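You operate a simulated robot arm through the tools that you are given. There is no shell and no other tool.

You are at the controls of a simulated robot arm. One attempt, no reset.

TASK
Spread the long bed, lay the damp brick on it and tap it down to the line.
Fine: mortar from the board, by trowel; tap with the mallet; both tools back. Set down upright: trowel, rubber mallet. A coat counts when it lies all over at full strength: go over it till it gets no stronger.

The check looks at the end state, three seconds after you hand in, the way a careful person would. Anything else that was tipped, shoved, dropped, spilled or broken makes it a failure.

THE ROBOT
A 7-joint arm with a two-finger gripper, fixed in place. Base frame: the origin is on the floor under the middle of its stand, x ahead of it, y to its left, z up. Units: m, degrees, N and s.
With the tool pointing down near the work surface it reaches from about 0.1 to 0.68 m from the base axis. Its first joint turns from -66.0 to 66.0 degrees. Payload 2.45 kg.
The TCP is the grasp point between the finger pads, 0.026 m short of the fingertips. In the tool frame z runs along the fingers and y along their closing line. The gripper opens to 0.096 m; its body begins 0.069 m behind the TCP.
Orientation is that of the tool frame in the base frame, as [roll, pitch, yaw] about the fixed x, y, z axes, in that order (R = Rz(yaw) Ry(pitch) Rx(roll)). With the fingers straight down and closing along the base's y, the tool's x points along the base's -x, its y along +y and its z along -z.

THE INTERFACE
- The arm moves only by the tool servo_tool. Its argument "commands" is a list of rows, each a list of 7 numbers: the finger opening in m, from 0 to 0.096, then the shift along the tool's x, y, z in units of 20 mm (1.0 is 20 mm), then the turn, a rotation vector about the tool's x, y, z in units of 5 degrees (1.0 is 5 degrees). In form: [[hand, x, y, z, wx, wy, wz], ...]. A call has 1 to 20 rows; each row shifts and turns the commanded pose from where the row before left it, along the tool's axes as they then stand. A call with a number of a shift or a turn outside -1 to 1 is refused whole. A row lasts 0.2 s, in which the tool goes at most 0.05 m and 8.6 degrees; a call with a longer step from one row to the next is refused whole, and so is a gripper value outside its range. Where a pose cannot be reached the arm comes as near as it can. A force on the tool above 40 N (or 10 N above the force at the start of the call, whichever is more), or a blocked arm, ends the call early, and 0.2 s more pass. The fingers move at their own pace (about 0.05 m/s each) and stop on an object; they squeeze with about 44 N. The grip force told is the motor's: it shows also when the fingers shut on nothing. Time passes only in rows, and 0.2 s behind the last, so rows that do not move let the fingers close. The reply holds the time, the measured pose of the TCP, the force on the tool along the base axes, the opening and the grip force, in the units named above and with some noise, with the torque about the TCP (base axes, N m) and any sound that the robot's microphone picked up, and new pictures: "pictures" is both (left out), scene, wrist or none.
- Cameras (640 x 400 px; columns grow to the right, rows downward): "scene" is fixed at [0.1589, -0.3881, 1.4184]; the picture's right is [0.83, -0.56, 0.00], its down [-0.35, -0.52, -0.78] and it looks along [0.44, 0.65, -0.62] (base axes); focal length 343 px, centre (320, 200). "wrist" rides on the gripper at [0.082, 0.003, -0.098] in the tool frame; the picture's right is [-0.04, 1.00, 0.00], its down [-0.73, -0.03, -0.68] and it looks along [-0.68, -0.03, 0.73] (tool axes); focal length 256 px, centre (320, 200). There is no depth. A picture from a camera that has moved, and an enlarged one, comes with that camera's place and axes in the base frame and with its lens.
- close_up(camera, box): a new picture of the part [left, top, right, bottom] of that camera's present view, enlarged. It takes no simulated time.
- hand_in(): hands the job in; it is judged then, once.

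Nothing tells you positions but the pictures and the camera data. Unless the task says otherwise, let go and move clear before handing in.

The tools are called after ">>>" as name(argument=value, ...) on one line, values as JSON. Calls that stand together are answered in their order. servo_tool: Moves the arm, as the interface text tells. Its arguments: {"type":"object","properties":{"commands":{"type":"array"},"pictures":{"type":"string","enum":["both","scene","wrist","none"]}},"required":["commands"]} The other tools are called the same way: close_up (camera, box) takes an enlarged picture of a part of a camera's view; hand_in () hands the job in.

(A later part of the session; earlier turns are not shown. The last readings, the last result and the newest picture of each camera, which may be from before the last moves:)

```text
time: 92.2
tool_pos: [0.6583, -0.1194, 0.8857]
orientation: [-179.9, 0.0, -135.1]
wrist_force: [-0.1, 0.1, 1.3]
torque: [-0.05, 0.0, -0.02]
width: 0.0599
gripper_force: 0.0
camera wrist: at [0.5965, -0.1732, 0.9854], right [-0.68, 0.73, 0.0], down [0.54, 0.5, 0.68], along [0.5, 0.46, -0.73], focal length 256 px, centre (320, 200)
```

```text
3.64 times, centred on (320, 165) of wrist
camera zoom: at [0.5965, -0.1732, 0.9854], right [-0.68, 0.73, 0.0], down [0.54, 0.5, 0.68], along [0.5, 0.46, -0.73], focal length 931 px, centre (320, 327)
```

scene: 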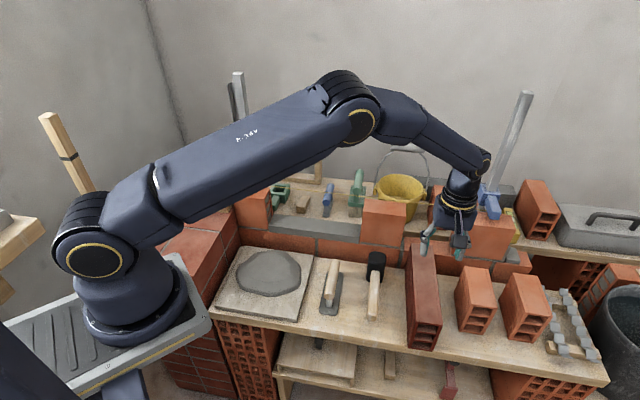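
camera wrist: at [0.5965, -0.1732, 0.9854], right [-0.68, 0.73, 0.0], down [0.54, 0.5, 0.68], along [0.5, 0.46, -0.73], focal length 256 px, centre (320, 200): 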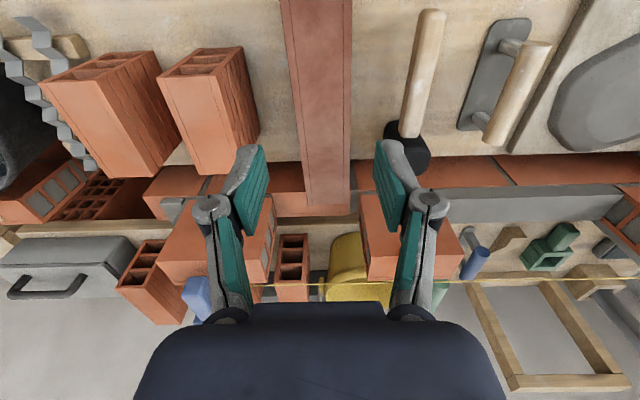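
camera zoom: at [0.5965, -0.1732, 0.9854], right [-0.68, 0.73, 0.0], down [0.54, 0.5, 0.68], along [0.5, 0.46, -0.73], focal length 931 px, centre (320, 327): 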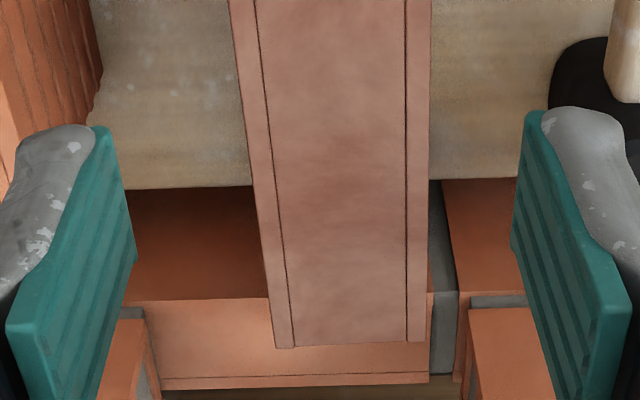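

The damp brick lies at about u 0.545, n 0.434, 250 mm long, turned about 1.6°. I'll first touch its top lightly with the fingertips to get its exact height.

>>> servo_tool(commands=[[0.03, -0.88, 0.08, 0, 0, 0, -0.11], [0.03, -0.88, 0.08, 0, 0, 0, -0.11], [0.03, -0.88, 0.08, 0, 0, 0, -0.1], [0.03, 0, 0, 0.95, 0, 0, 0], [0.03, 0, 0, 0.95, 0, 0, 0], [0.03, 0, 0, 0.95, 0, 0, 0], [0.03, 0, 0, 0.95, 0, 0, 0], [0.03, 0, 0, 0.95, 0, 0, 0], [0.03, 0, 0, 0.95, 0, 0, 0], [0.03, 0, 0, 0, 0, 0, 0]])

>>> close_up(camera="wrist", box=[200, 60, 440, 260])

```text
time: 94.4
tool_pos: [0.6905, -0.0773, 0.7733]
orientation: [-180.0, -0.1, -133.3]
wrist_force: [-0.1, -0.1, 0.0]
torque: [-0.02, -0.01, 0.0]
width: 0.03
gripper_force: 0.0
camera wrist: at [0.631, -0.1332, 0.8719], right [-0.7, 0.71, 0.0], down [0.52, 0.51, 0.68], along [0.49, 0.47, -0.73], focal length 256 px, centre (320, 200)
```

scene: 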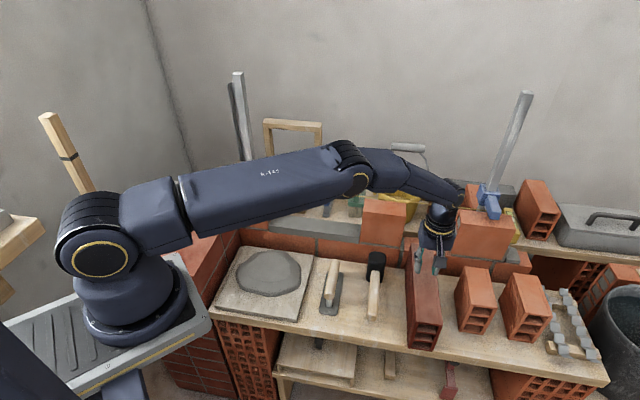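
wrist: 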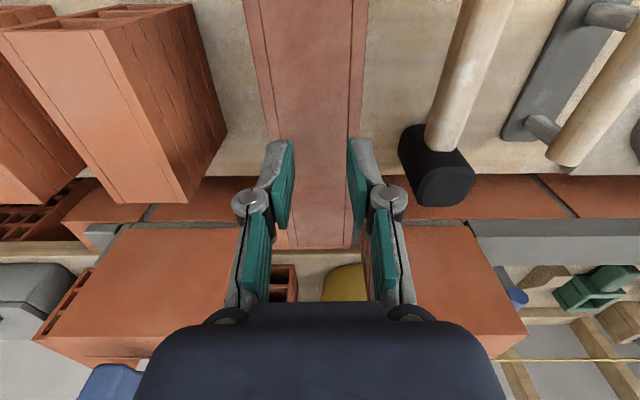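

```text
2.00 times, centred on (320, 160) of wrist
camera zoom: at [0.631, -0.1332, 0.8719], right [-0.7, 0.71, 0.0], down [0.52, 0.51, 0.68], along [0.49, 0.47, -0.73], focal length 512 px, centre (320, 280)
```

zoom: 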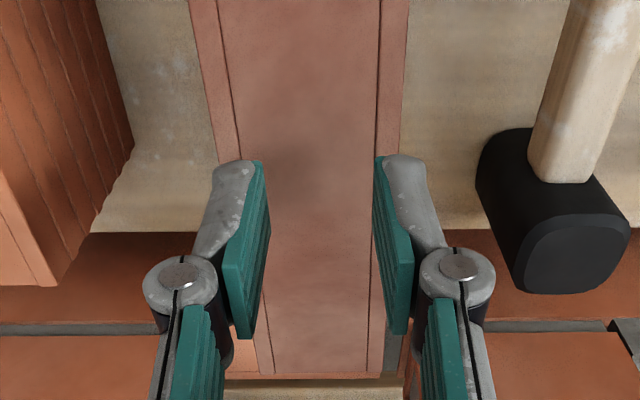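

>>> servo_tool(commands=[[0.03, 0, -0.125, 0.5, 0, 0, -0.12], [0.03, 0, 0, 0.4, 0, 0, 0], [0.03, 0, 0, 0.15, 0, 0, 0], [0.03, 0, 0, 0, 0, 0, 0]], pictures="none")

```text
time: 95.4
tool_pos: [0.6919, -0.0785, 0.7526]
orientation: [180.0, 0.0, -132.8]
wrist_force: [-0.2, -0.7, -0.7]
torque: [0.01, 0.02, -0.02]
width: 0.0297
gripper_force: 0.0
```

>>> servo_tool(commands=[[0.03, 0, 0, 0.12, 0, 0, 0], [0.03, 0, 0, 0.12, 0, 0, 0], [0.03, 0, 0, 0, 0, 0, 0]], pictures="none")

```text
time: 96.2
tool_pos: [0.6925, -0.0777, 0.747]
orientation: [-180.0, 0.0, -132.8]
wrist_force: [-0.8, 0.1, 0.4]
torque: [0.01, 0.01, -0.02]
width: 0.03
gripper_force: 0.0
```

>>> servo_tool(commands=[[0.03, 0, 0, 0.08, 0, 0, 0], [0.03, 0, 0, 0.08, 0, 0, 0], [0.03, 0, 0, 0, 0, 0, 0]], pictures="none")

>>> close_up(camera="wrist", box=[220, 60, 420, 260])

```text
time: 97.0
tool_pos: [0.6926, -0.0782, 0.746]
orientation: [-180.0, 0.2, -132.8]
wrist_force: [-2.8, -0.6, 14.9]
torque: [0.07, 0.3, 0.05]
width: 0.0309
gripper_force: 0.6
```

```text
2.00 times, centred on (320, 160) of wrist
camera zoom: at [0.6343, -0.135, 0.8444], right [-0.71, 0.71, 0.0], down [0.52, 0.52, 0.68], along [0.48, 0.48, -0.73], focal length 512 px, centre (320, 280)
```

zoom: 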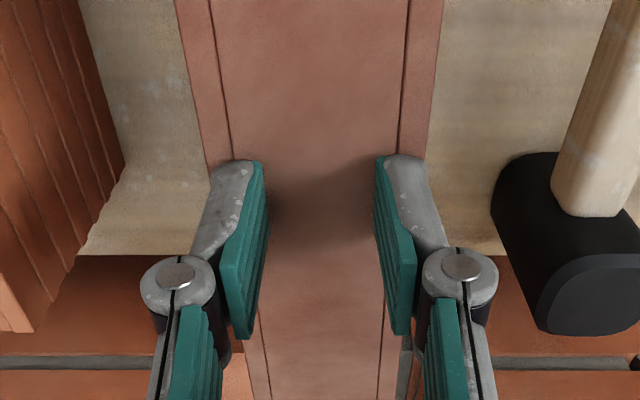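

Fingertips touched at TCP z 0.746, so the brick top is at z=0.720 (120 mm tall). I'll lift off, open, and take a shallow 12 mm top grip so the fingers stay above the line later.

>>> servo_tool(commands=[[0.03, 0, 0, -0.5, 0, 0, 0], [0.08, 0, 0, 0, 0, 0, 0], [0.08, 0, 0, 0, 0, 0, 0], [0.08, 0, 0, 0, 0, 0, 0], [0.08, 0, 0, 0, 0, 0, 0], [0.08, 0, 0, 0.5, 0, 0, 0], [0.08, 0, 0, 0.5, 0, 0, 0], [0.08, 0, 0, 0, 0, 0, 0]])

>>> close_up(camera="wrist", box=[220, 60, 420, 260])

>>> close_up(camera="scene", box=[390, 190, 490, 300])

```text
time: 98.8
tool_pos: [0.6949, -0.0786, 0.7343]
orientation: [-180.0, 0.0, -132.8]
wrist_force: [-0.5, 0.4, 0.0]
torque: [0.0, 0.01, 0.0]
width: 0.0797
gripper_force: 0.1
camera wrist: at [0.635, -0.1353, 0.8328], right [-0.71, 0.71, 0.0], down [0.52, 0.52, 0.68], along [0.48, 0.48, -0.73], focal length 256 px, centre (320, 200)
```

scene: 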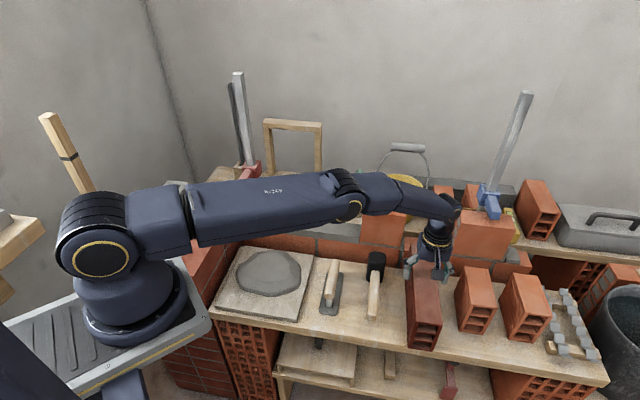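
wrist: 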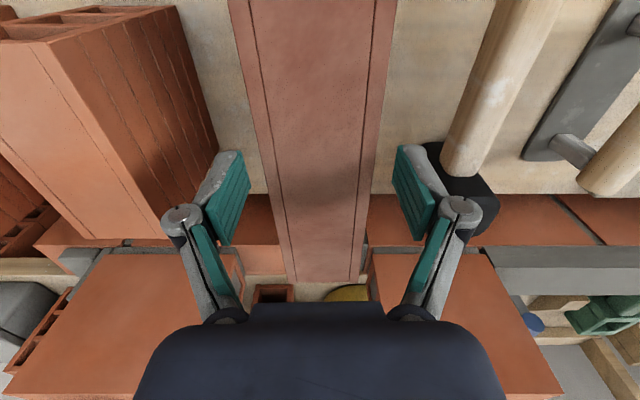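

```text
2.00 times, centred on (320, 160) of wrist
camera zoom: at [0.635, -0.1353, 0.8328], right [-0.71, 0.71, 0.0], down [0.52, 0.52, 0.68], along [0.48, 0.48, -0.73], focal length 512 px, centre (320, 280)
```

zoom: 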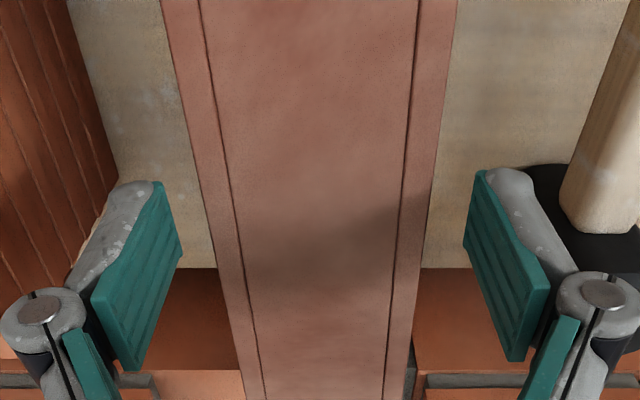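

```text
3.64 times, centred on (440, 245) of scene
camera zoom: at [0.1589, -0.3881, 1.4184], right [0.83, -0.56, 0.0], down [-0.35, -0.52, -0.78], along [0.44, 0.65, -0.62], focal length 1248 px, centre (-116, 36)
```

zoom: 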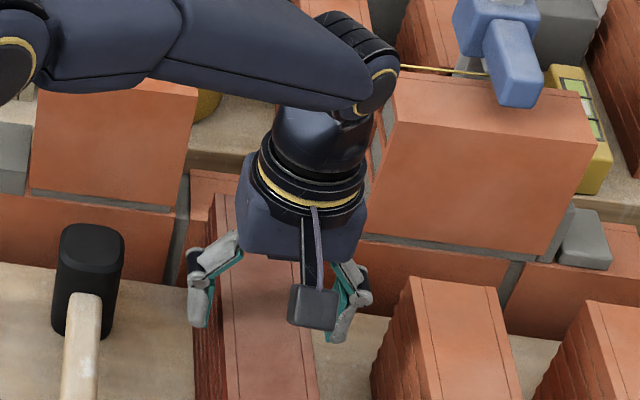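

Fingers straddle the brick evenly. Closing.

>>> servo_tool(commands=[[0.05, 0, 0, 0, 0, 0, 0], [0.03, 0, 0, 0, 0, 0, 0], [0.0, 0, 0, 0, 0, 0, 0], [0.0, 0, 0, 0, 0, 0, 0], [0.0, 0, 0, 0, 0, 0, 0], [0.0, 0, 0, 0, 0, 0, 0]], pictures="wrist")

```text
time: 100.2
tool_pos: [0.6938, -0.0779, 0.7344]
orientation: [-179.9, 0.1, -132.8]
wrist_force: [3.3, -3.4, 1.3]
torque: [-0.14, -0.41, -0.25]
width: 0.0597
gripper_force: 44.0
camera wrist: at [0.6352, -0.1356, 0.8332], right [-0.71, 0.71, 0.0], down [0.52, 0.52, 0.68], along [0.48, 0.48, -0.73], focal length 256 px, centre (320, 200)
```

wrist: 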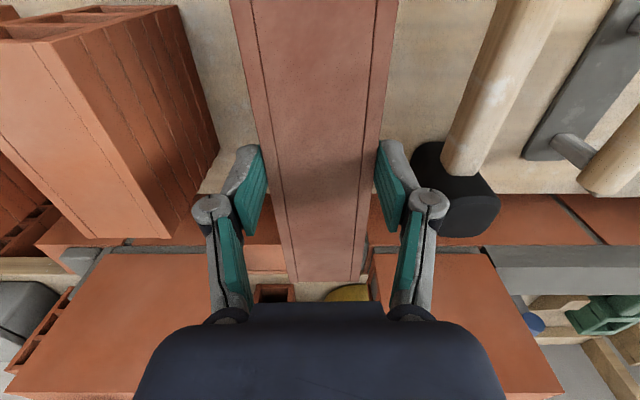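

Gripped at 59.7 mm. Lifting slowly and checking the weight.

>>> servo_tool(commands=[[0.0, 0, 0, -0.25, 0, 0, 0], [0.0, 0, 0, -0.25, 0, 0, 0], [0.0, 0, 0, -0.25, 0, 0, 0], [0.0, 0, 0, -0.25, 0, 0, 0], [0.0, 0, 0, 0, 0, 0, 0]])

>>> close_up(camera="scene", box=[380, 190, 490, 370])

```text
time: 101.4
tool_pos: [0.6929, -0.078, 0.7541]
orientation: [179.9, 0.0, -132.8]
wrist_force: [0.4, 0.1, -12.4]
torque: [0.01, -0.04, -0.04]
width: 0.0595
gripper_force: 43.9
camera wrist: at [0.6341, -0.1352, 0.8528], right [-0.71, 0.71, 0.0], down [0.52, 0.52, 0.68], along [0.48, 0.48, -0.73], focal length 256 px, centre (320, 200)
```

scene: 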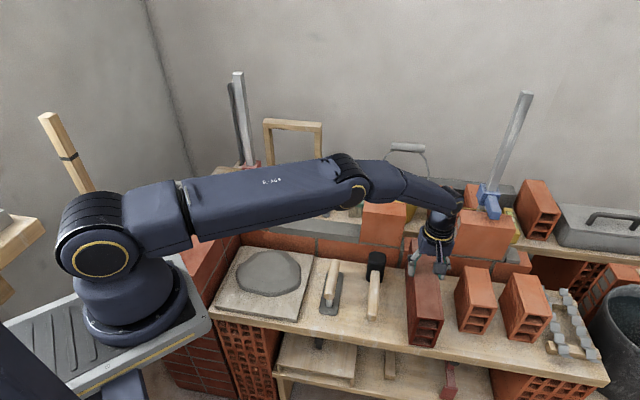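
wrist: 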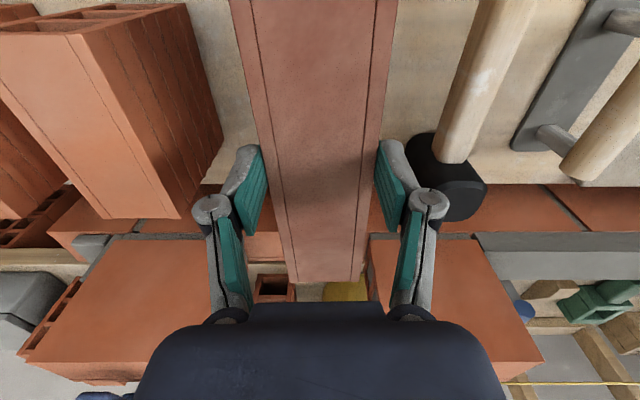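

```text
2.22 times, centred on (435, 280) of scene
camera zoom: at [0.1592, -0.3881, 1.4183], right [0.83, -0.56, 0.0], down [-0.35, -0.52, -0.78], along [0.44, 0.65, -0.62], focal length 762 px, centre (64, 22)
```

zoom: 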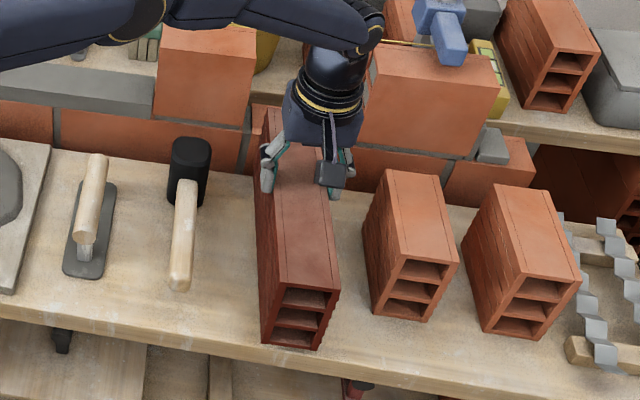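

Weight 12.4 N with negligible torque, so it's well centred. Target place: centre u≈0.2228, n≈0.6115. I'll raise it well above everything before turning it 90°.

>>> servo_tool(commands=[[0.0, 0, 0, -0.6, 0, 0, 0], [0.0, 0.2, 0, -0.9, 0, 0, 0], [0.0, 0.2, 0, -0.9, 0, 0, 0], [0.0, 0.2, 0, -0.9, 0, 0, 0], [0.0, 0.2, 0, -0.9, 0, 0, 0], [0.0, 0.2, 0, -0.9, 0, 0, 0], [0.0, 0.2, 0, -0.9, 0, 0, 0], [0.0, 0, 0, -0.9, 0, 0, 0], [0.0, 0, 0, -0.9, 0, 0, 0], [0.0, 0, 0, -0.9, 0, 0, 0], [0.0, 0, 0, -0.9, 0, 0, 0], [0.0, 0, 0, -0.9, 0, 0, 0], [0.0, 0, 0, -0.6, 0, 0, 0], [0.0, 0, 0, 0, 0, 0, 0]])

```text
time: 104.4
tool_pos: [0.6763, -0.0968, 0.9766]
orientation: [179.9, -0.1, -132.8]
wrist_force: [-0.3, 0.2, -12.1]
torque: [0.03, -0.04, -0.02]
width: 0.0597
gripper_force: 44.1
camera wrist: at [0.618, -0.153, 1.0753], right [-0.71, 0.71, 0.0], down [0.52, 0.52, 0.68], along [0.48, 0.48, -0.73], focal length 256 px, centre (320, 200)
```

scene: 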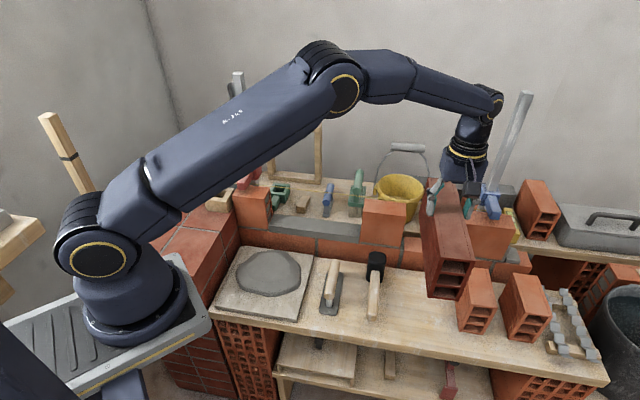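
wrist: 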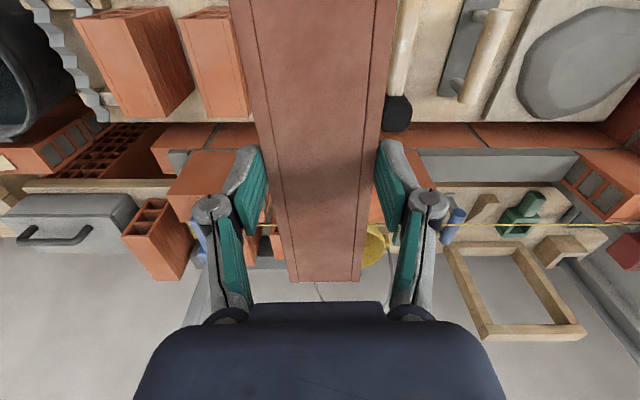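

Clear of everything. I'll shift left a bit, then turn the brick.

>>> servo_tool(commands=[[0.0, 0, 0.8, 0, 0, 0, 0], [0.0, 0, 0.8, 0, 0, 0, 0], [0.0, 0, 0.8, 0, 0, 0, 0], [0.0, 0, 0.8, 0, 0, 0, 0], [0.0, 0, 0.8, 0, 0, 0, 0], [0.0, 0, 0.8, 0, 0, 0, 0], [0.0, 0, 0.8, 0, 0, 0, 0], [0.0, 0, 0.8, 0, 0, 0, 0], [0.0, 0, 0, 0, 0, 0, 0.5], [0.0, 0, 0, 0, 0, 0, 0.9], [0.0, 0, 0, 0, 0, 0, 0.9], [0.0, 0, 0, 0, 0, 0, 0.9], [0.0, 0, 0, 0, 0, 0, 0.9], [0.0, 0, 0, 0, 0, 0, 0.9], [0.0, 0, 0, 0, 0, 0, 0.9], [0.0, 0, 0, 0, 0, 0, 0.9], [0.0, 0, 0, 0, 0, 0, 0.9], [0.0, 0, 0, 0, 0, 0, 0]])

```text
time: 108.2
tool_pos: [0.5821, -0.0094, 0.9772]
orientation: [-180.0, -0.1, -171.4]
wrist_force: [-0.1, 0.7, -12.1]
torque: [0.02, -0.02, 0.02]
width: 0.0597
gripper_force: 44.2
camera wrist: at [0.5009, -0.0172, 1.0751], right [-0.11, 0.99, 0.0], down [0.73, 0.08, 0.68], along [0.67, 0.08, -0.73], focal length 256 px, centre (320, 200)
```

scene: 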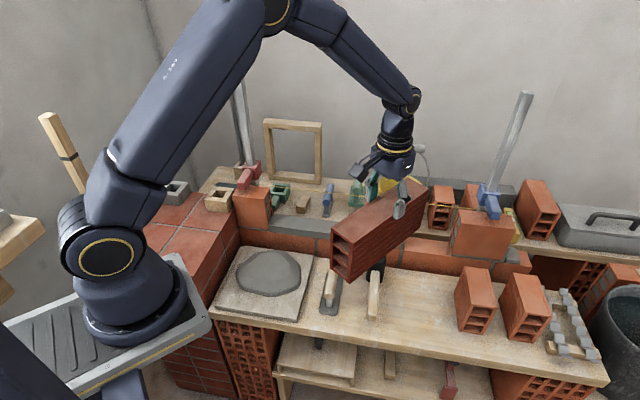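
wrist: 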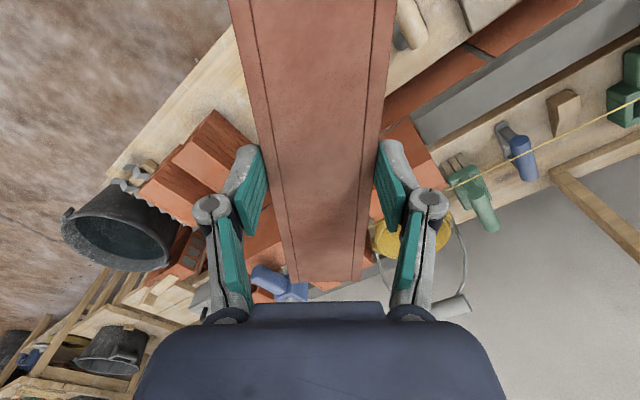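

>>> servo_tool(commands=[[0.0, 0, 0, 0, 0, 0, 0.9], [0.0, 0, 0, 0, 0, 0, 0.9], [0.0, 0, 0, 0, 0, 0, 0.9], [0.0, 0, 0, 0, 0, 0, 0.9], [0.0, 0, 0, 0, 0, 0, 0.9], [0.0, 0, 0, 0, 0, 0, 0.9], [0.0, 0, 0, 0, 0, 0, 0.9], [0.0, 0, 0, 0, 0, 0, 0.9], [0.0, 0, 0, 0, 0, 0, 0.9], [0.0, 0, 0, 0, 0, 0, 0.9], [0.0, 0, 0, 0, 0, 0, 0.9], [0.0, 0, 0, 0, 0, 0, 0.82], [0.0, 0, 0, 0, 0, 0, 0]])

```text
time: 111.0
tool_pos: [0.5833, -0.0089, 0.9769]
orientation: [-180.0, 0.1, 135.1]
wrist_force: [0.2, 0.4, -11.3]
torque: [-0.05, -0.05, 0.0]
width: 0.0596
gripper_force: 43.4
camera wrist: at [0.5262, 0.0518, 1.0748], right [0.73, 0.68, 0.0], down [0.5, -0.54, 0.68], along [0.46, -0.5, -0.73], focal length 256 px, centre (320, 200)
```

scene: 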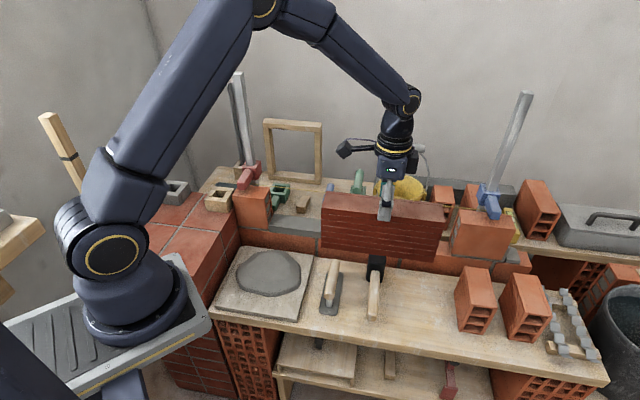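
wrist: 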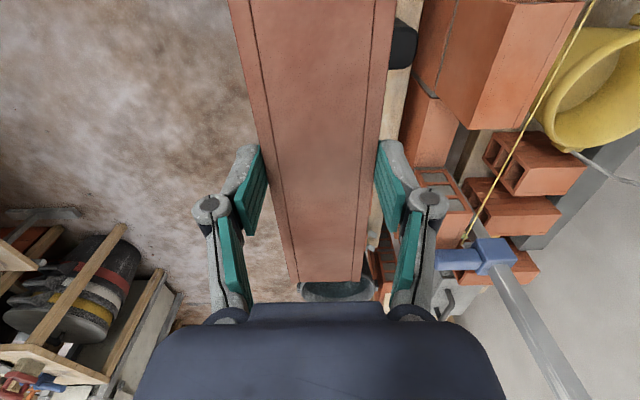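

Brick is now parallel to the wall. I'll bring it over in front of the bed, still high.

>>> servo_tool(commands=[[0.0, 0.885, 0.5, 0, 0, 0, 0], [0.0, 0.885, 0.5, 0, 0, 0, 0], [0.0, 0.885, 0.5, 0, 0, 0, 0], [0.0, 0.885, 0.5, 0, 0, 0, 0], [0.0, 0.885, 0.5, 0, 0, 0, 0], [0.0, 0.885, 0.5, 0, 0, 0, 0], [0.0, 0.885, 0.5, 0, 0, 0, 0], [0.0, 0.885, 0.5, 0, 0, 0, 0], [0.0, 0.885, 0.5, 0, 0, 0, 0], [0.0, 0.885, 0.5, 0, 0, 0, 0], [0.0, 0.885, 0.5, 0, 0, 0, 0], [0.0, 0, 0, 0, 0, 0, 0]])

>>> close_up(camera="scene", box=[200, 120, 430, 280])

```text
time: 113.6
tool_pos: [0.5209, 0.2059, 0.9768]
orientation: [180.0, 0.0, 135.0]
wrist_force: [0.6, 0.0, -11.9]
torque: [-0.03, -0.05, 0.0]
width: 0.0598
gripper_force: 43.8
camera wrist: at [0.4656, 0.2668, 1.0752], right [0.73, 0.68, 0.0], down [0.5, -0.54, 0.68], along [0.46, -0.5, -0.73], focal length 256 px, centre (320, 200)
```

scene: 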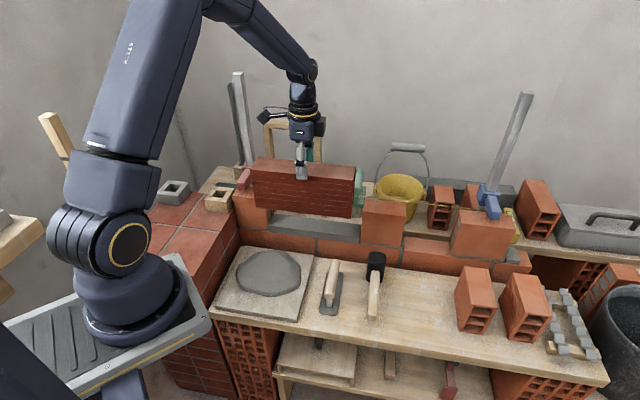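
wrist: 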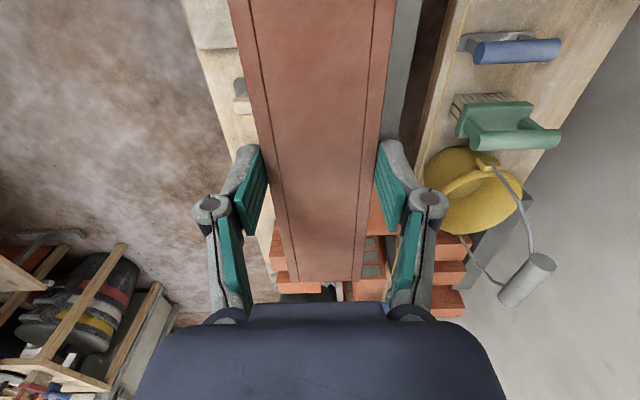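

```text
2.50 times, centred on (315, 200) of scene
camera zoom: at [0.1591, -0.388, 1.4184], right [0.83, -0.56, 0.0], down [-0.35, -0.52, -0.78], along [0.44, 0.65, -0.62], focal length 858 px, centre (332, 200)
```

zoom: 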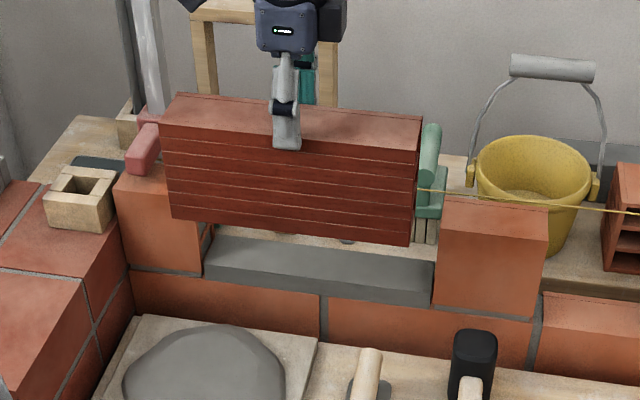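

Aligned with the gap (u=0.2228). Now forward over the bed, still above the line.

>>> servo_tool(commands=[[0.0, 0, 0.9, 0, 0, 0, 0], [0.0, 0, 0.9, 0, 0, 0, 0], [0.0, 0, 0.9, 0, 0, 0, 0], [0.0, 0, 0.9, 0, 0, 0, 0], [0.0, 0, 0.9, 0, 0, 0, 0], [0.0, 0, 0.38, 0, 0, 0, 0], [0.0, 0, 0, 0.8, 0, 0, 0], [0.0, 0, 0, 0.8, 0, 0, 0], [0.0, 0, 0, 0, 0, 0, 0]])

>>> close_up(camera="scene", box=[200, 140, 430, 280])

>>> close_up(camera="wrist", box=[180, 0, 480, 300])

```text
time: 115.6
tool_pos: [0.5908, 0.2732, 0.9439]
orientation: [-180.0, 0.0, 135.1]
wrist_force: [0.4, -0.4, -11.6]
torque: [0.0, -0.02, -0.01]
width: 0.0597
gripper_force: 44.7
camera wrist: at [0.535, 0.3345, 1.0422], right [0.73, 0.68, 0.0], down [0.5, -0.54, 0.68], along [0.46, -0.5, -0.73], focal length 256 px, centre (320, 200)
```

scene: 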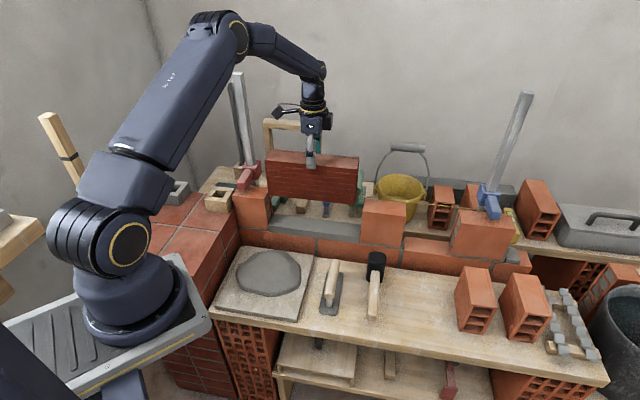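
wrist: 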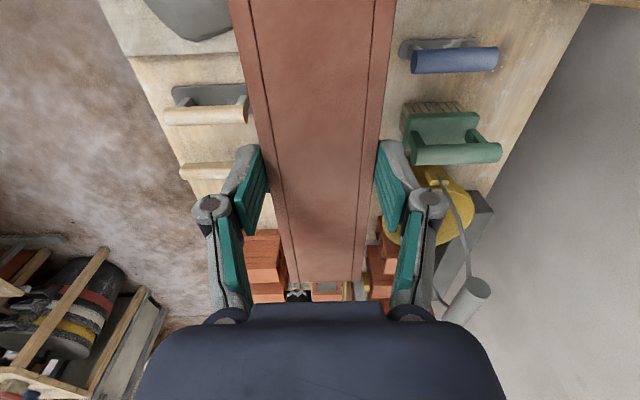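

```text
2.78 times, centred on (315, 210) of scene
camera zoom: at [0.1592, -0.388, 1.4184], right [0.83, -0.56, 0.0], down [-0.35, -0.52, -0.78], along [0.44, 0.65, -0.62], focal length 955 px, centre (334, 172)
```

zoom: 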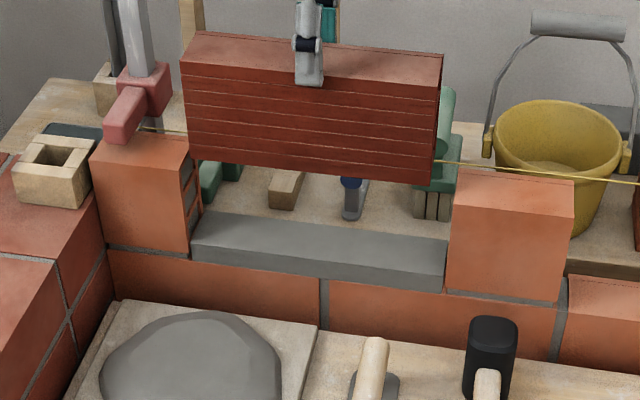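

```text
1.33 times, centred on (330, 150) of wrist
camera zoom: at [0.535, 0.3345, 1.0422], right [0.73, 0.68, 0.0], down [0.5, -0.54, 0.68], along [0.46, -0.5, -0.73], focal length 341 px, centre (307, 267)
```

zoom: 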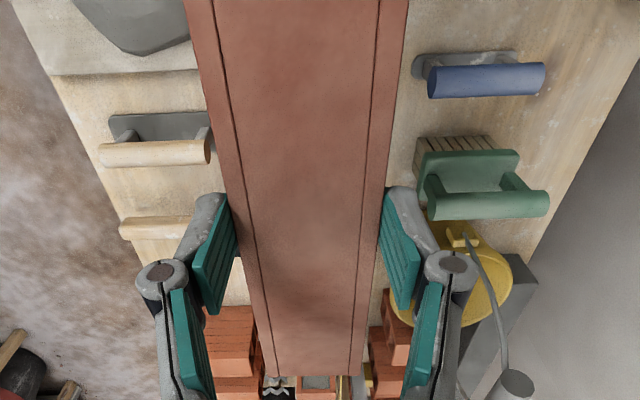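

Before lowering, I check end clearances and depth alignment in detail.

>>> close_up(camera="scene", box=[225, 170, 305, 240])

>>> close_up(camera="scene", box=[330, 170, 410, 250])

```text
5.71 times, centred on (265, 205) of scene
camera zoom: at [0.1592, -0.388, 1.4184], right [0.83, -0.56, 0.0], down [-0.35, -0.52, -0.78], along [0.44, 0.65, -0.62], focal length 1960 px, centre (634, 171)
```

zoom: 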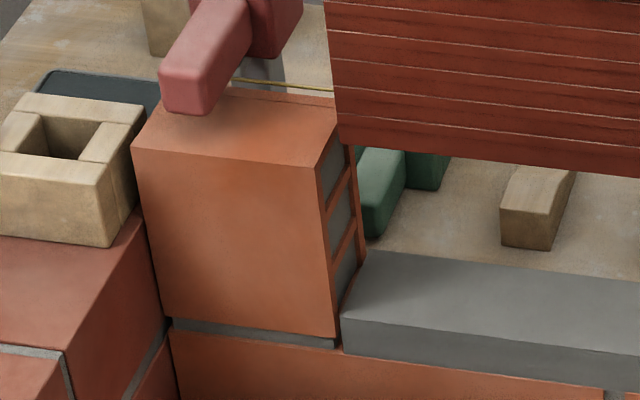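

```text
5.00 times, centred on (370, 210) of scene
camera zoom: at [0.1592, -0.388, 1.4184], right [0.83, -0.56, 0.0], down [-0.35, -0.52, -0.78], along [0.44, 0.65, -0.62], focal length 1715 px, centre (70, 150)
```

zoom: 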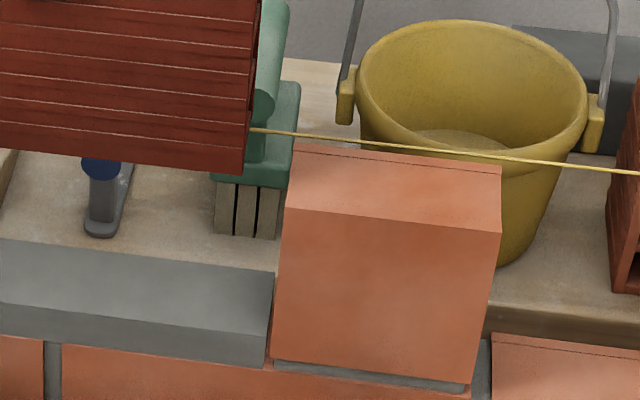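

Front faces line up (n≈0.581). The brick sits 15 mm from the left neighbour and 27 mm from the right one, so I shift 6 mm right, correct about 0.6° of yaw, and lower it partway.

>>> servo_tool(commands=[[0.0, -0.3, 0, 0, 0, 0, 0.12], [0.0, 0, 0, 0.6, 0, 0, 0], [0.0, 0, 0, 0.6, 0, 0, 0], [0.0, 0, 0, 0.6, 0, 0, 0], [0.0, 0, 0, 0.6, 0, 0, 0], [0.0, 0, 0, 0.6, 0, 0, 0], [0.0, 0, 0, 0, 0, 0, 0]])

>>> close_up(camera="scene", box=[225, 170, 305, 240])

>>> close_up(camera="scene", box=[330, 170, 410, 250])

```text
time: 117.2
tool_pos: [0.5956, 0.2712, 0.8834]
orientation: [179.9, 0.0, 134.4]
wrist_force: [-1.0, 0.1, -11.8]
torque: [-0.02, -0.01, 0.0]
width: 0.0598
gripper_force: 43.8
camera wrist: at [0.5405, 0.3327, 0.9823], right [0.74, 0.67, 0.0], down [0.49, -0.54, 0.68], along [0.46, -0.5, -0.73], focal length 256 px, centre (320, 200)
```

scene: 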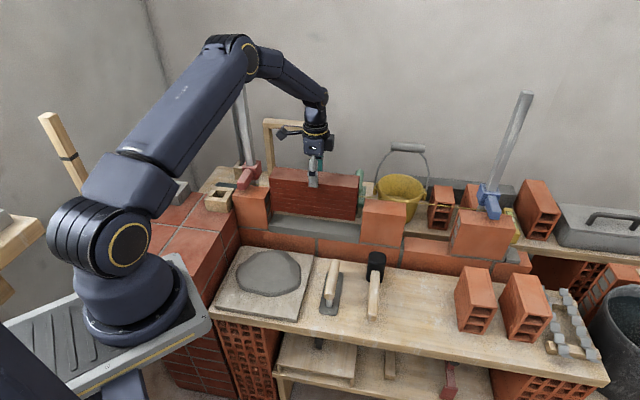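
wrist: 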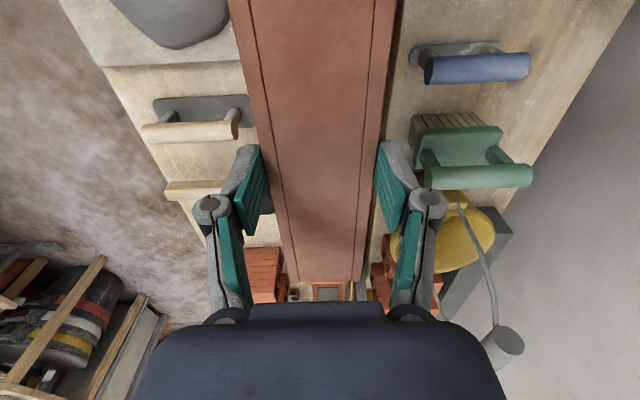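

```text
5.71 times, centred on (265, 205) of scene
camera zoom: at [0.1592, -0.388, 1.4184], right [0.83, -0.56, 0.0], down [-0.35, -0.52, -0.78], along [0.44, 0.65, -0.62], focal length 1960 px, centre (634, 171)
```

zoom: 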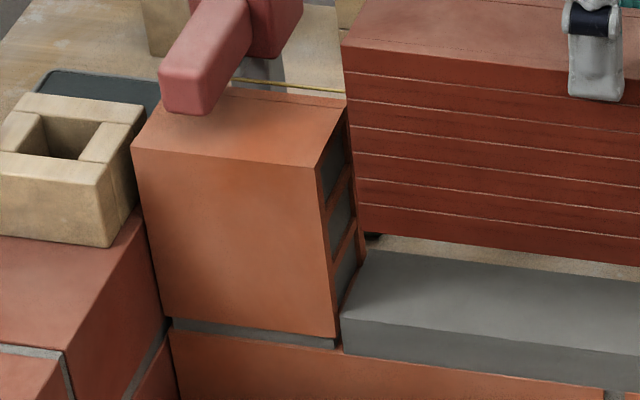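

```text
5.00 times, centred on (370, 210) of scene
camera zoom: at [0.1592, -0.388, 1.4184], right [0.83, -0.56, 0.0], down [-0.35, -0.52, -0.78], along [0.44, 0.65, -0.62], focal length 1715 px, centre (70, 150)
```

zoom: 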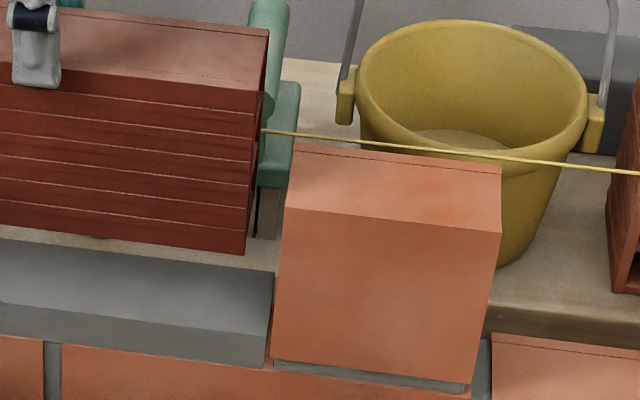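

Well centred now (about 20 mm each side) and flush. I continue down gently.

>>> servo_tool(commands=[[0.0, 0, -0.05, 0.5, 0, 0, 0], [0.0, 0, 0, 0.5, 0, 0, 0], [0.0, 0, 0, 0.5, 0, 0, 0], [0.0, 0, 0, 0.5, 0, 0, 0], [0.0, 0, 0, 0, 0, 0, 0]], pictures="scene")

>>> close_up(camera="scene", box=[230, 160, 390, 260])

```text
time: 118.4
tool_pos: [0.5945, 0.2715, 0.8443]
orientation: [-179.9, 0.0, 134.5]
wrist_force: [-0.3, -0.1, -12.4]
torque: [-0.08, -0.04, 0.0]
width: 0.0597
gripper_force: 43.8
```

scene: 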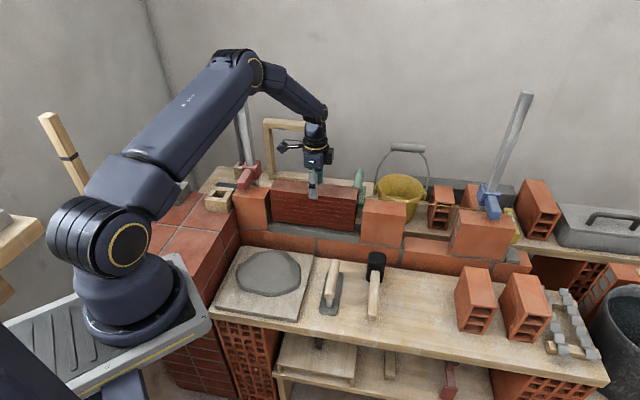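

```text
4.00 times, centred on (310, 210) of scene
camera zoom: at [0.1592, -0.388, 1.4184], right [0.83, -0.56, 0.0], down [-0.35, -0.52, -0.78], along [0.44, 0.65, -0.62], focal length 1372 px, centre (360, 160)
```

zoom: 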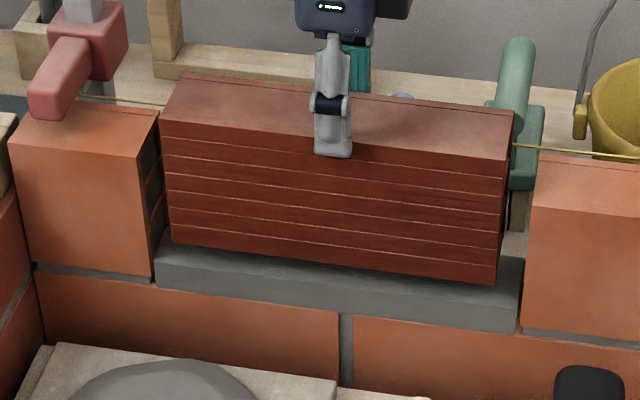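

>>> servo_tool(commands=[[0.0, 0, 0, 0.2, 0, 0, 0], [0.0, 0, 0, 0.2, 0, 0, 0], [0.0, 0, 0, 0.2, 0, 0, 0], [0.0, 0, 0, 0, 0, 0, 0]], pictures="none")

```text
time: 119.4
tool_pos: [0.5947, 0.2718, 0.8329]
orientation: [179.9, 0.1, 134.5]
wrist_force: [-0.1, 0.4, -12.2]
torque: [-0.05, -0.05, 0.0]
width: 0.0597
gripper_force: 43.3
```

>>> servo_tool(commands=[[0.0, 0, 0, 0.15, 0, 0, 0], [0.0, 0, 0, 0.1, 0, 0, 0], [0.0, 0, 0, 0, 0, 0, 0]], pictures="none")

>>> close_up(camera="scene", box=[250, 170, 370, 250])

```text
time: 120.2
tool_pos: [0.5955, 0.2694, 0.8258]
orientation: [180.0, 0.0, 134.5]
wrist_force: [-0.1, 0.6, -11.8]
torque: [-0.04, -0.01, 0.01]
width: 0.0597
gripper_force: 43.8
```

```text
5.00 times, centred on (310, 210) of scene
camera zoom: at [0.1592, -0.388, 1.4184], right [0.83, -0.56, 0.0], down [-0.35, -0.52, -0.78], along [0.44, 0.65, -0.62], focal length 1715 px, centre (370, 150)
```

zoom: 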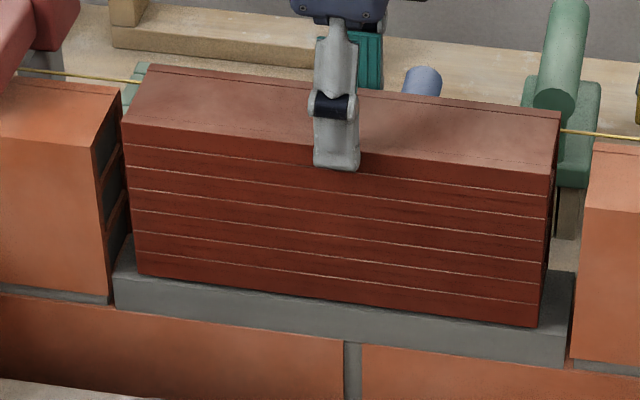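

>>> servo_tool(commands=[[0.0, 0, 0, 0.1, 0, 0, 0], [0.0, 0, 0, 0.1, 0, 0, 0], [0.0, 0, 0, 0, 0, 0, 0]], pictures="none")

>>> close_up(camera="scene", box=[250, 170, 370, 250])

```text
time: 121.0
tool_pos: [0.5937, 0.2692, 0.8227]
orientation: [180.0, -0.1, 134.5]
wrist_force: [-1.3, -2.6, -5.2]
torque: [-0.29, 0.18, -0.06]
width: 0.0596
gripper_force: 43.7
```

```text
5.00 times, centred on (310, 210) of scene
camera zoom: at [0.159, -0.3881, 1.4184], right [0.83, -0.56, 0.0], down [-0.35, -0.52, -0.78], along [0.44, 0.65, -0.62], focal length 1715 px, centre (370, 150)
```

zoom: 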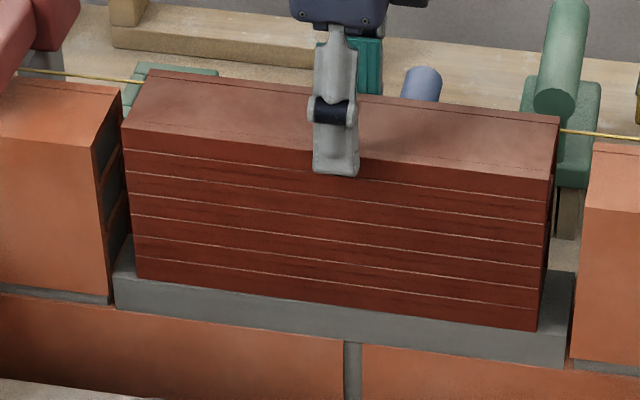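

Contact with the bed has begun (load down to 5 N). A touch lower to set it down fully.

>>> servo_tool(commands=[[0.0, 0, 0, 0.06, 0, 0, 0], [0.0, 0, 0, 0, 0, 0, 0]], pictures="none")

>>> close_up(camera="scene", box=[230, 170, 310, 250])

>>> close_up(camera="scene", box=[330, 170, 410, 250])

>>> close_up(camera="wrist", box=[320, 100, 480, 240])

```text
time: 121.6
tool_pos: [0.5945, 0.2706, 0.822]
orientation: [-180.0, 0.0, 134.5]
wrist_force: [-7.3, -5.5, 10.3]
torque: [-0.64, 0.46, -0.15]
width: 0.0597
gripper_force: 44.1
```

```text
5.00 times, centred on (270, 210) of scene
camera zoom: at [0.1586, -0.3883, 1.4184], right [0.83, -0.56, 0.0], down [-0.35, -0.52, -0.78], along [0.44, 0.65, -0.62], focal length 1715 px, centre (570, 150)
```

zoom: 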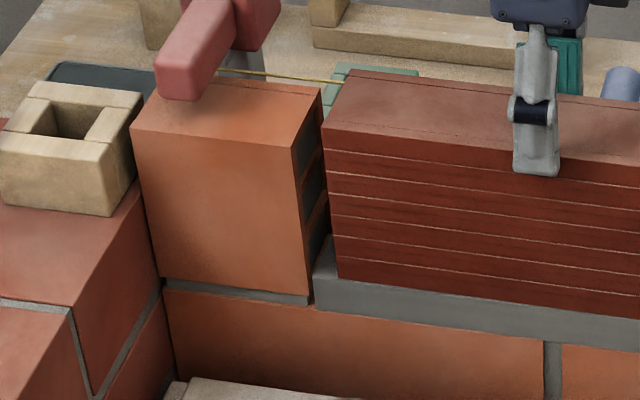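

```text
5.00 times, centred on (370, 210) of scene
camera zoom: at [0.1586, -0.3883, 1.4184], right [0.83, -0.56, 0.0], down [-0.35, -0.52, -0.78], along [0.44, 0.65, -0.62], focal length 1715 px, centre (70, 150)
```

zoom: 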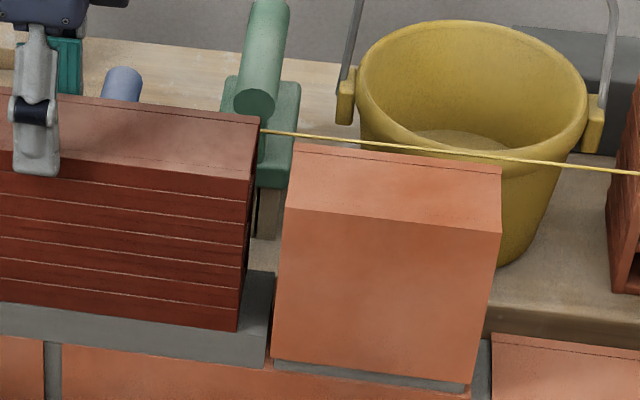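

```text
2.86 times, centred on (400, 170) of wrist
camera zoom: at [0.5388, 0.3319, 0.9215], right [0.74, 0.67, 0.0], down [0.49, -0.54, 0.68], along [0.46, -0.5, -0.73], focal length 731 px, centre (91, 286)
```

zoom: 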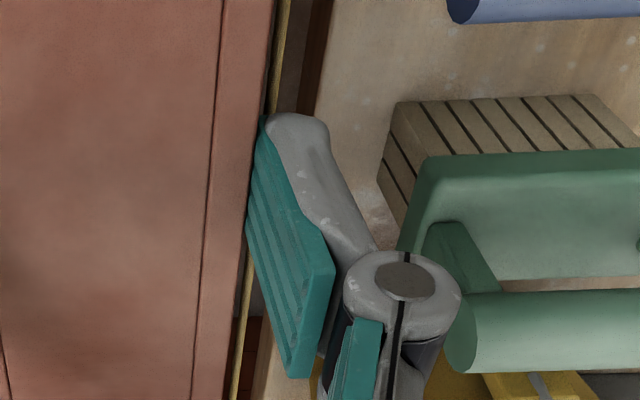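

The brick rests on the bed and the fingertips are just above the line. I ease the pressure, open only a few millimetres, and rise.

>>> servo_tool(commands=[[0.0, 0, 0, -0.03, 0, 0, 0], [0.064, 0, 0, 0, 0, 0, 0], [0.066, 0, 0, 0, 0, 0, 0], [0.066, 0, 0, 0, 0, 0, 0], [0.066, 0, 0, 0, 0, 0, 0]], pictures="none")

>>> close_up(camera="scene", box=[250, 170, 370, 250])

>>> close_up(camera="wrist", box=[220, 80, 440, 260])

```text
time: 122.8
tool_pos: [0.594, 0.2712, 0.8234]
orientation: [180.0, 0.0, 134.6]
wrist_force: [-0.3, -0.5, 0.2]
torque: [0.0, 0.0, 0.01]
width: 0.0662
gripper_force: 0.0
```

```text
5.00 times, centred on (310, 210) of scene
camera zoom: at [0.1589, -0.3881, 1.4184], right [0.83, -0.56, 0.0], down [-0.35, -0.52, -0.78], along [0.44, 0.65, -0.62], focal length 1715 px, centre (370, 150)
```

zoom: 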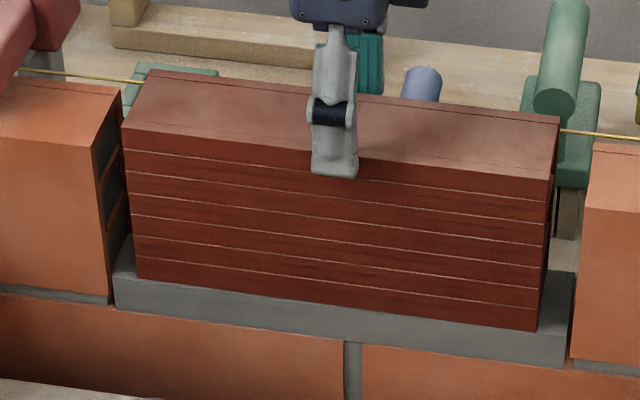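

```text
2.22 times, centred on (330, 170) of wrist
camera zoom: at [0.5387, 0.3319, 0.9213], right [0.74, 0.67, 0.0], down [0.49, -0.54, 0.68], along [0.46, -0.5, -0.73], focal length 569 px, centre (298, 267)
```

zoom: 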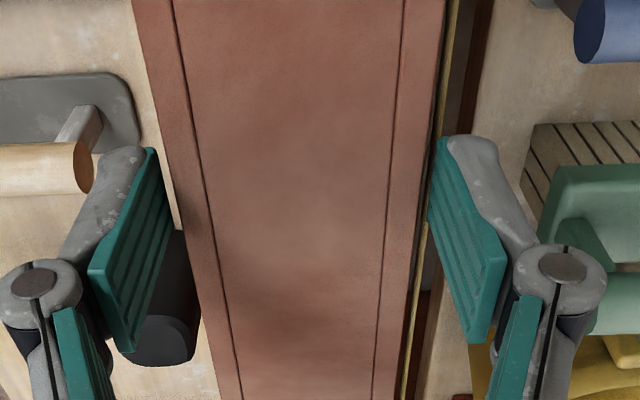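

Released cleanly; the brick stays put. Rising straight up.

>>> servo_tool(commands=[[0.066, 0, 0, -0.5, 0, 0, 0], [0.066, 0, 0, -0.8, 0, 0, 0], [0.066, 0, 0, -1, 0, 0, 0], [0.066, 0, 0, -1, 0, 0, 0], [0.066, 0, 0, -1, 0, 0, 0], [0.066, 0, 0, -1, 0, 0, 0], [0.066, 0, 0, -1, 0, 0, 0], [0.066, 0, 0, 0, 0, 0, 0]])

>>> close_up(camera="scene", box=[230, 160, 390, 260])

>>> close_up(camera="wrist", box=[220, 0, 440, 200])

```text
time: 124.6
tool_pos: [0.5931, 0.2724, 0.9481]
orientation: [180.0, 0.0, 134.5]
wrist_force: [0.3, -0.8, 0.0]
torque: [-0.04, -0.01, 0.03]
width: 0.0663
gripper_force: 0.1
camera wrist: at [0.5385, 0.3338, 1.0467], right [0.74, 0.67, 0.0], down [0.49, -0.54, 0.68], along [0.46, -0.5, -0.73], focal length 256 px, centre (320, 200)
```

scene: 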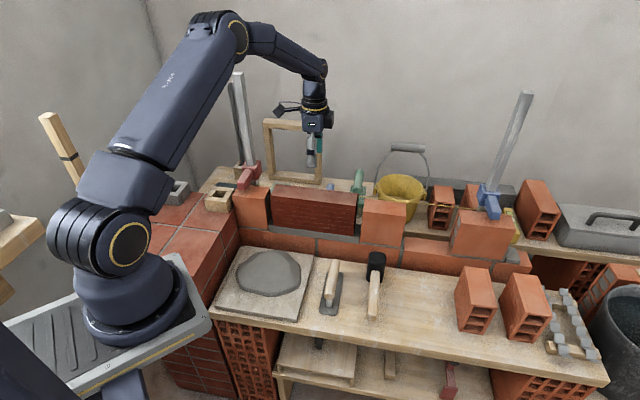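
wrist: 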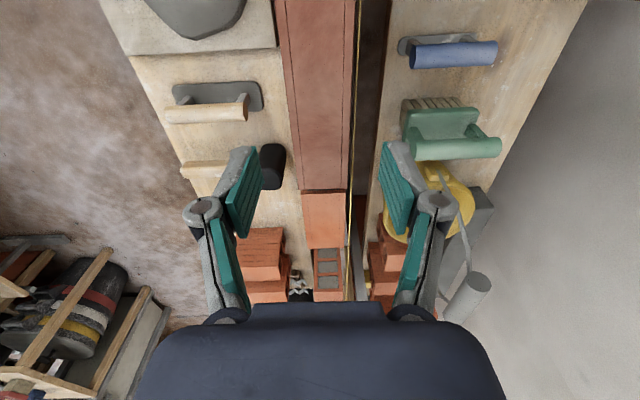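

```text
4.00 times, centred on (310, 210) of scene
camera zoom: at [0.1589, -0.3881, 1.4184], right [0.83, -0.56, 0.0], down [-0.35, -0.52, -0.78], along [0.44, 0.65, -0.62], focal length 1372 px, centre (360, 160)
```

zoom: 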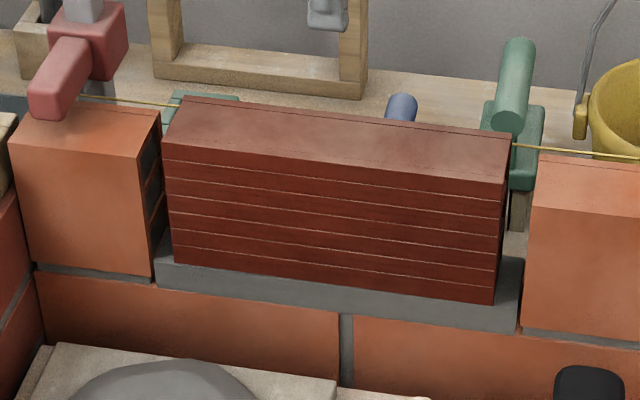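

```text
2.00 times, centred on (330, 100) of wrist
camera zoom: at [0.5385, 0.3338, 1.0467], right [0.74, 0.67, 0.0], down [0.49, -0.54, 0.68], along [0.46, -0.5, -0.73], focal length 512 px, centre (300, 400)
```

zoom: 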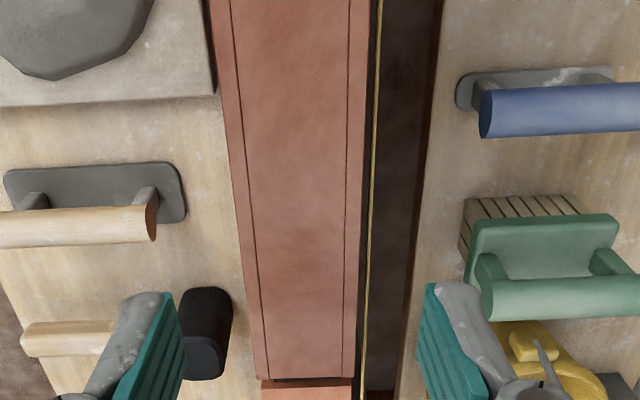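

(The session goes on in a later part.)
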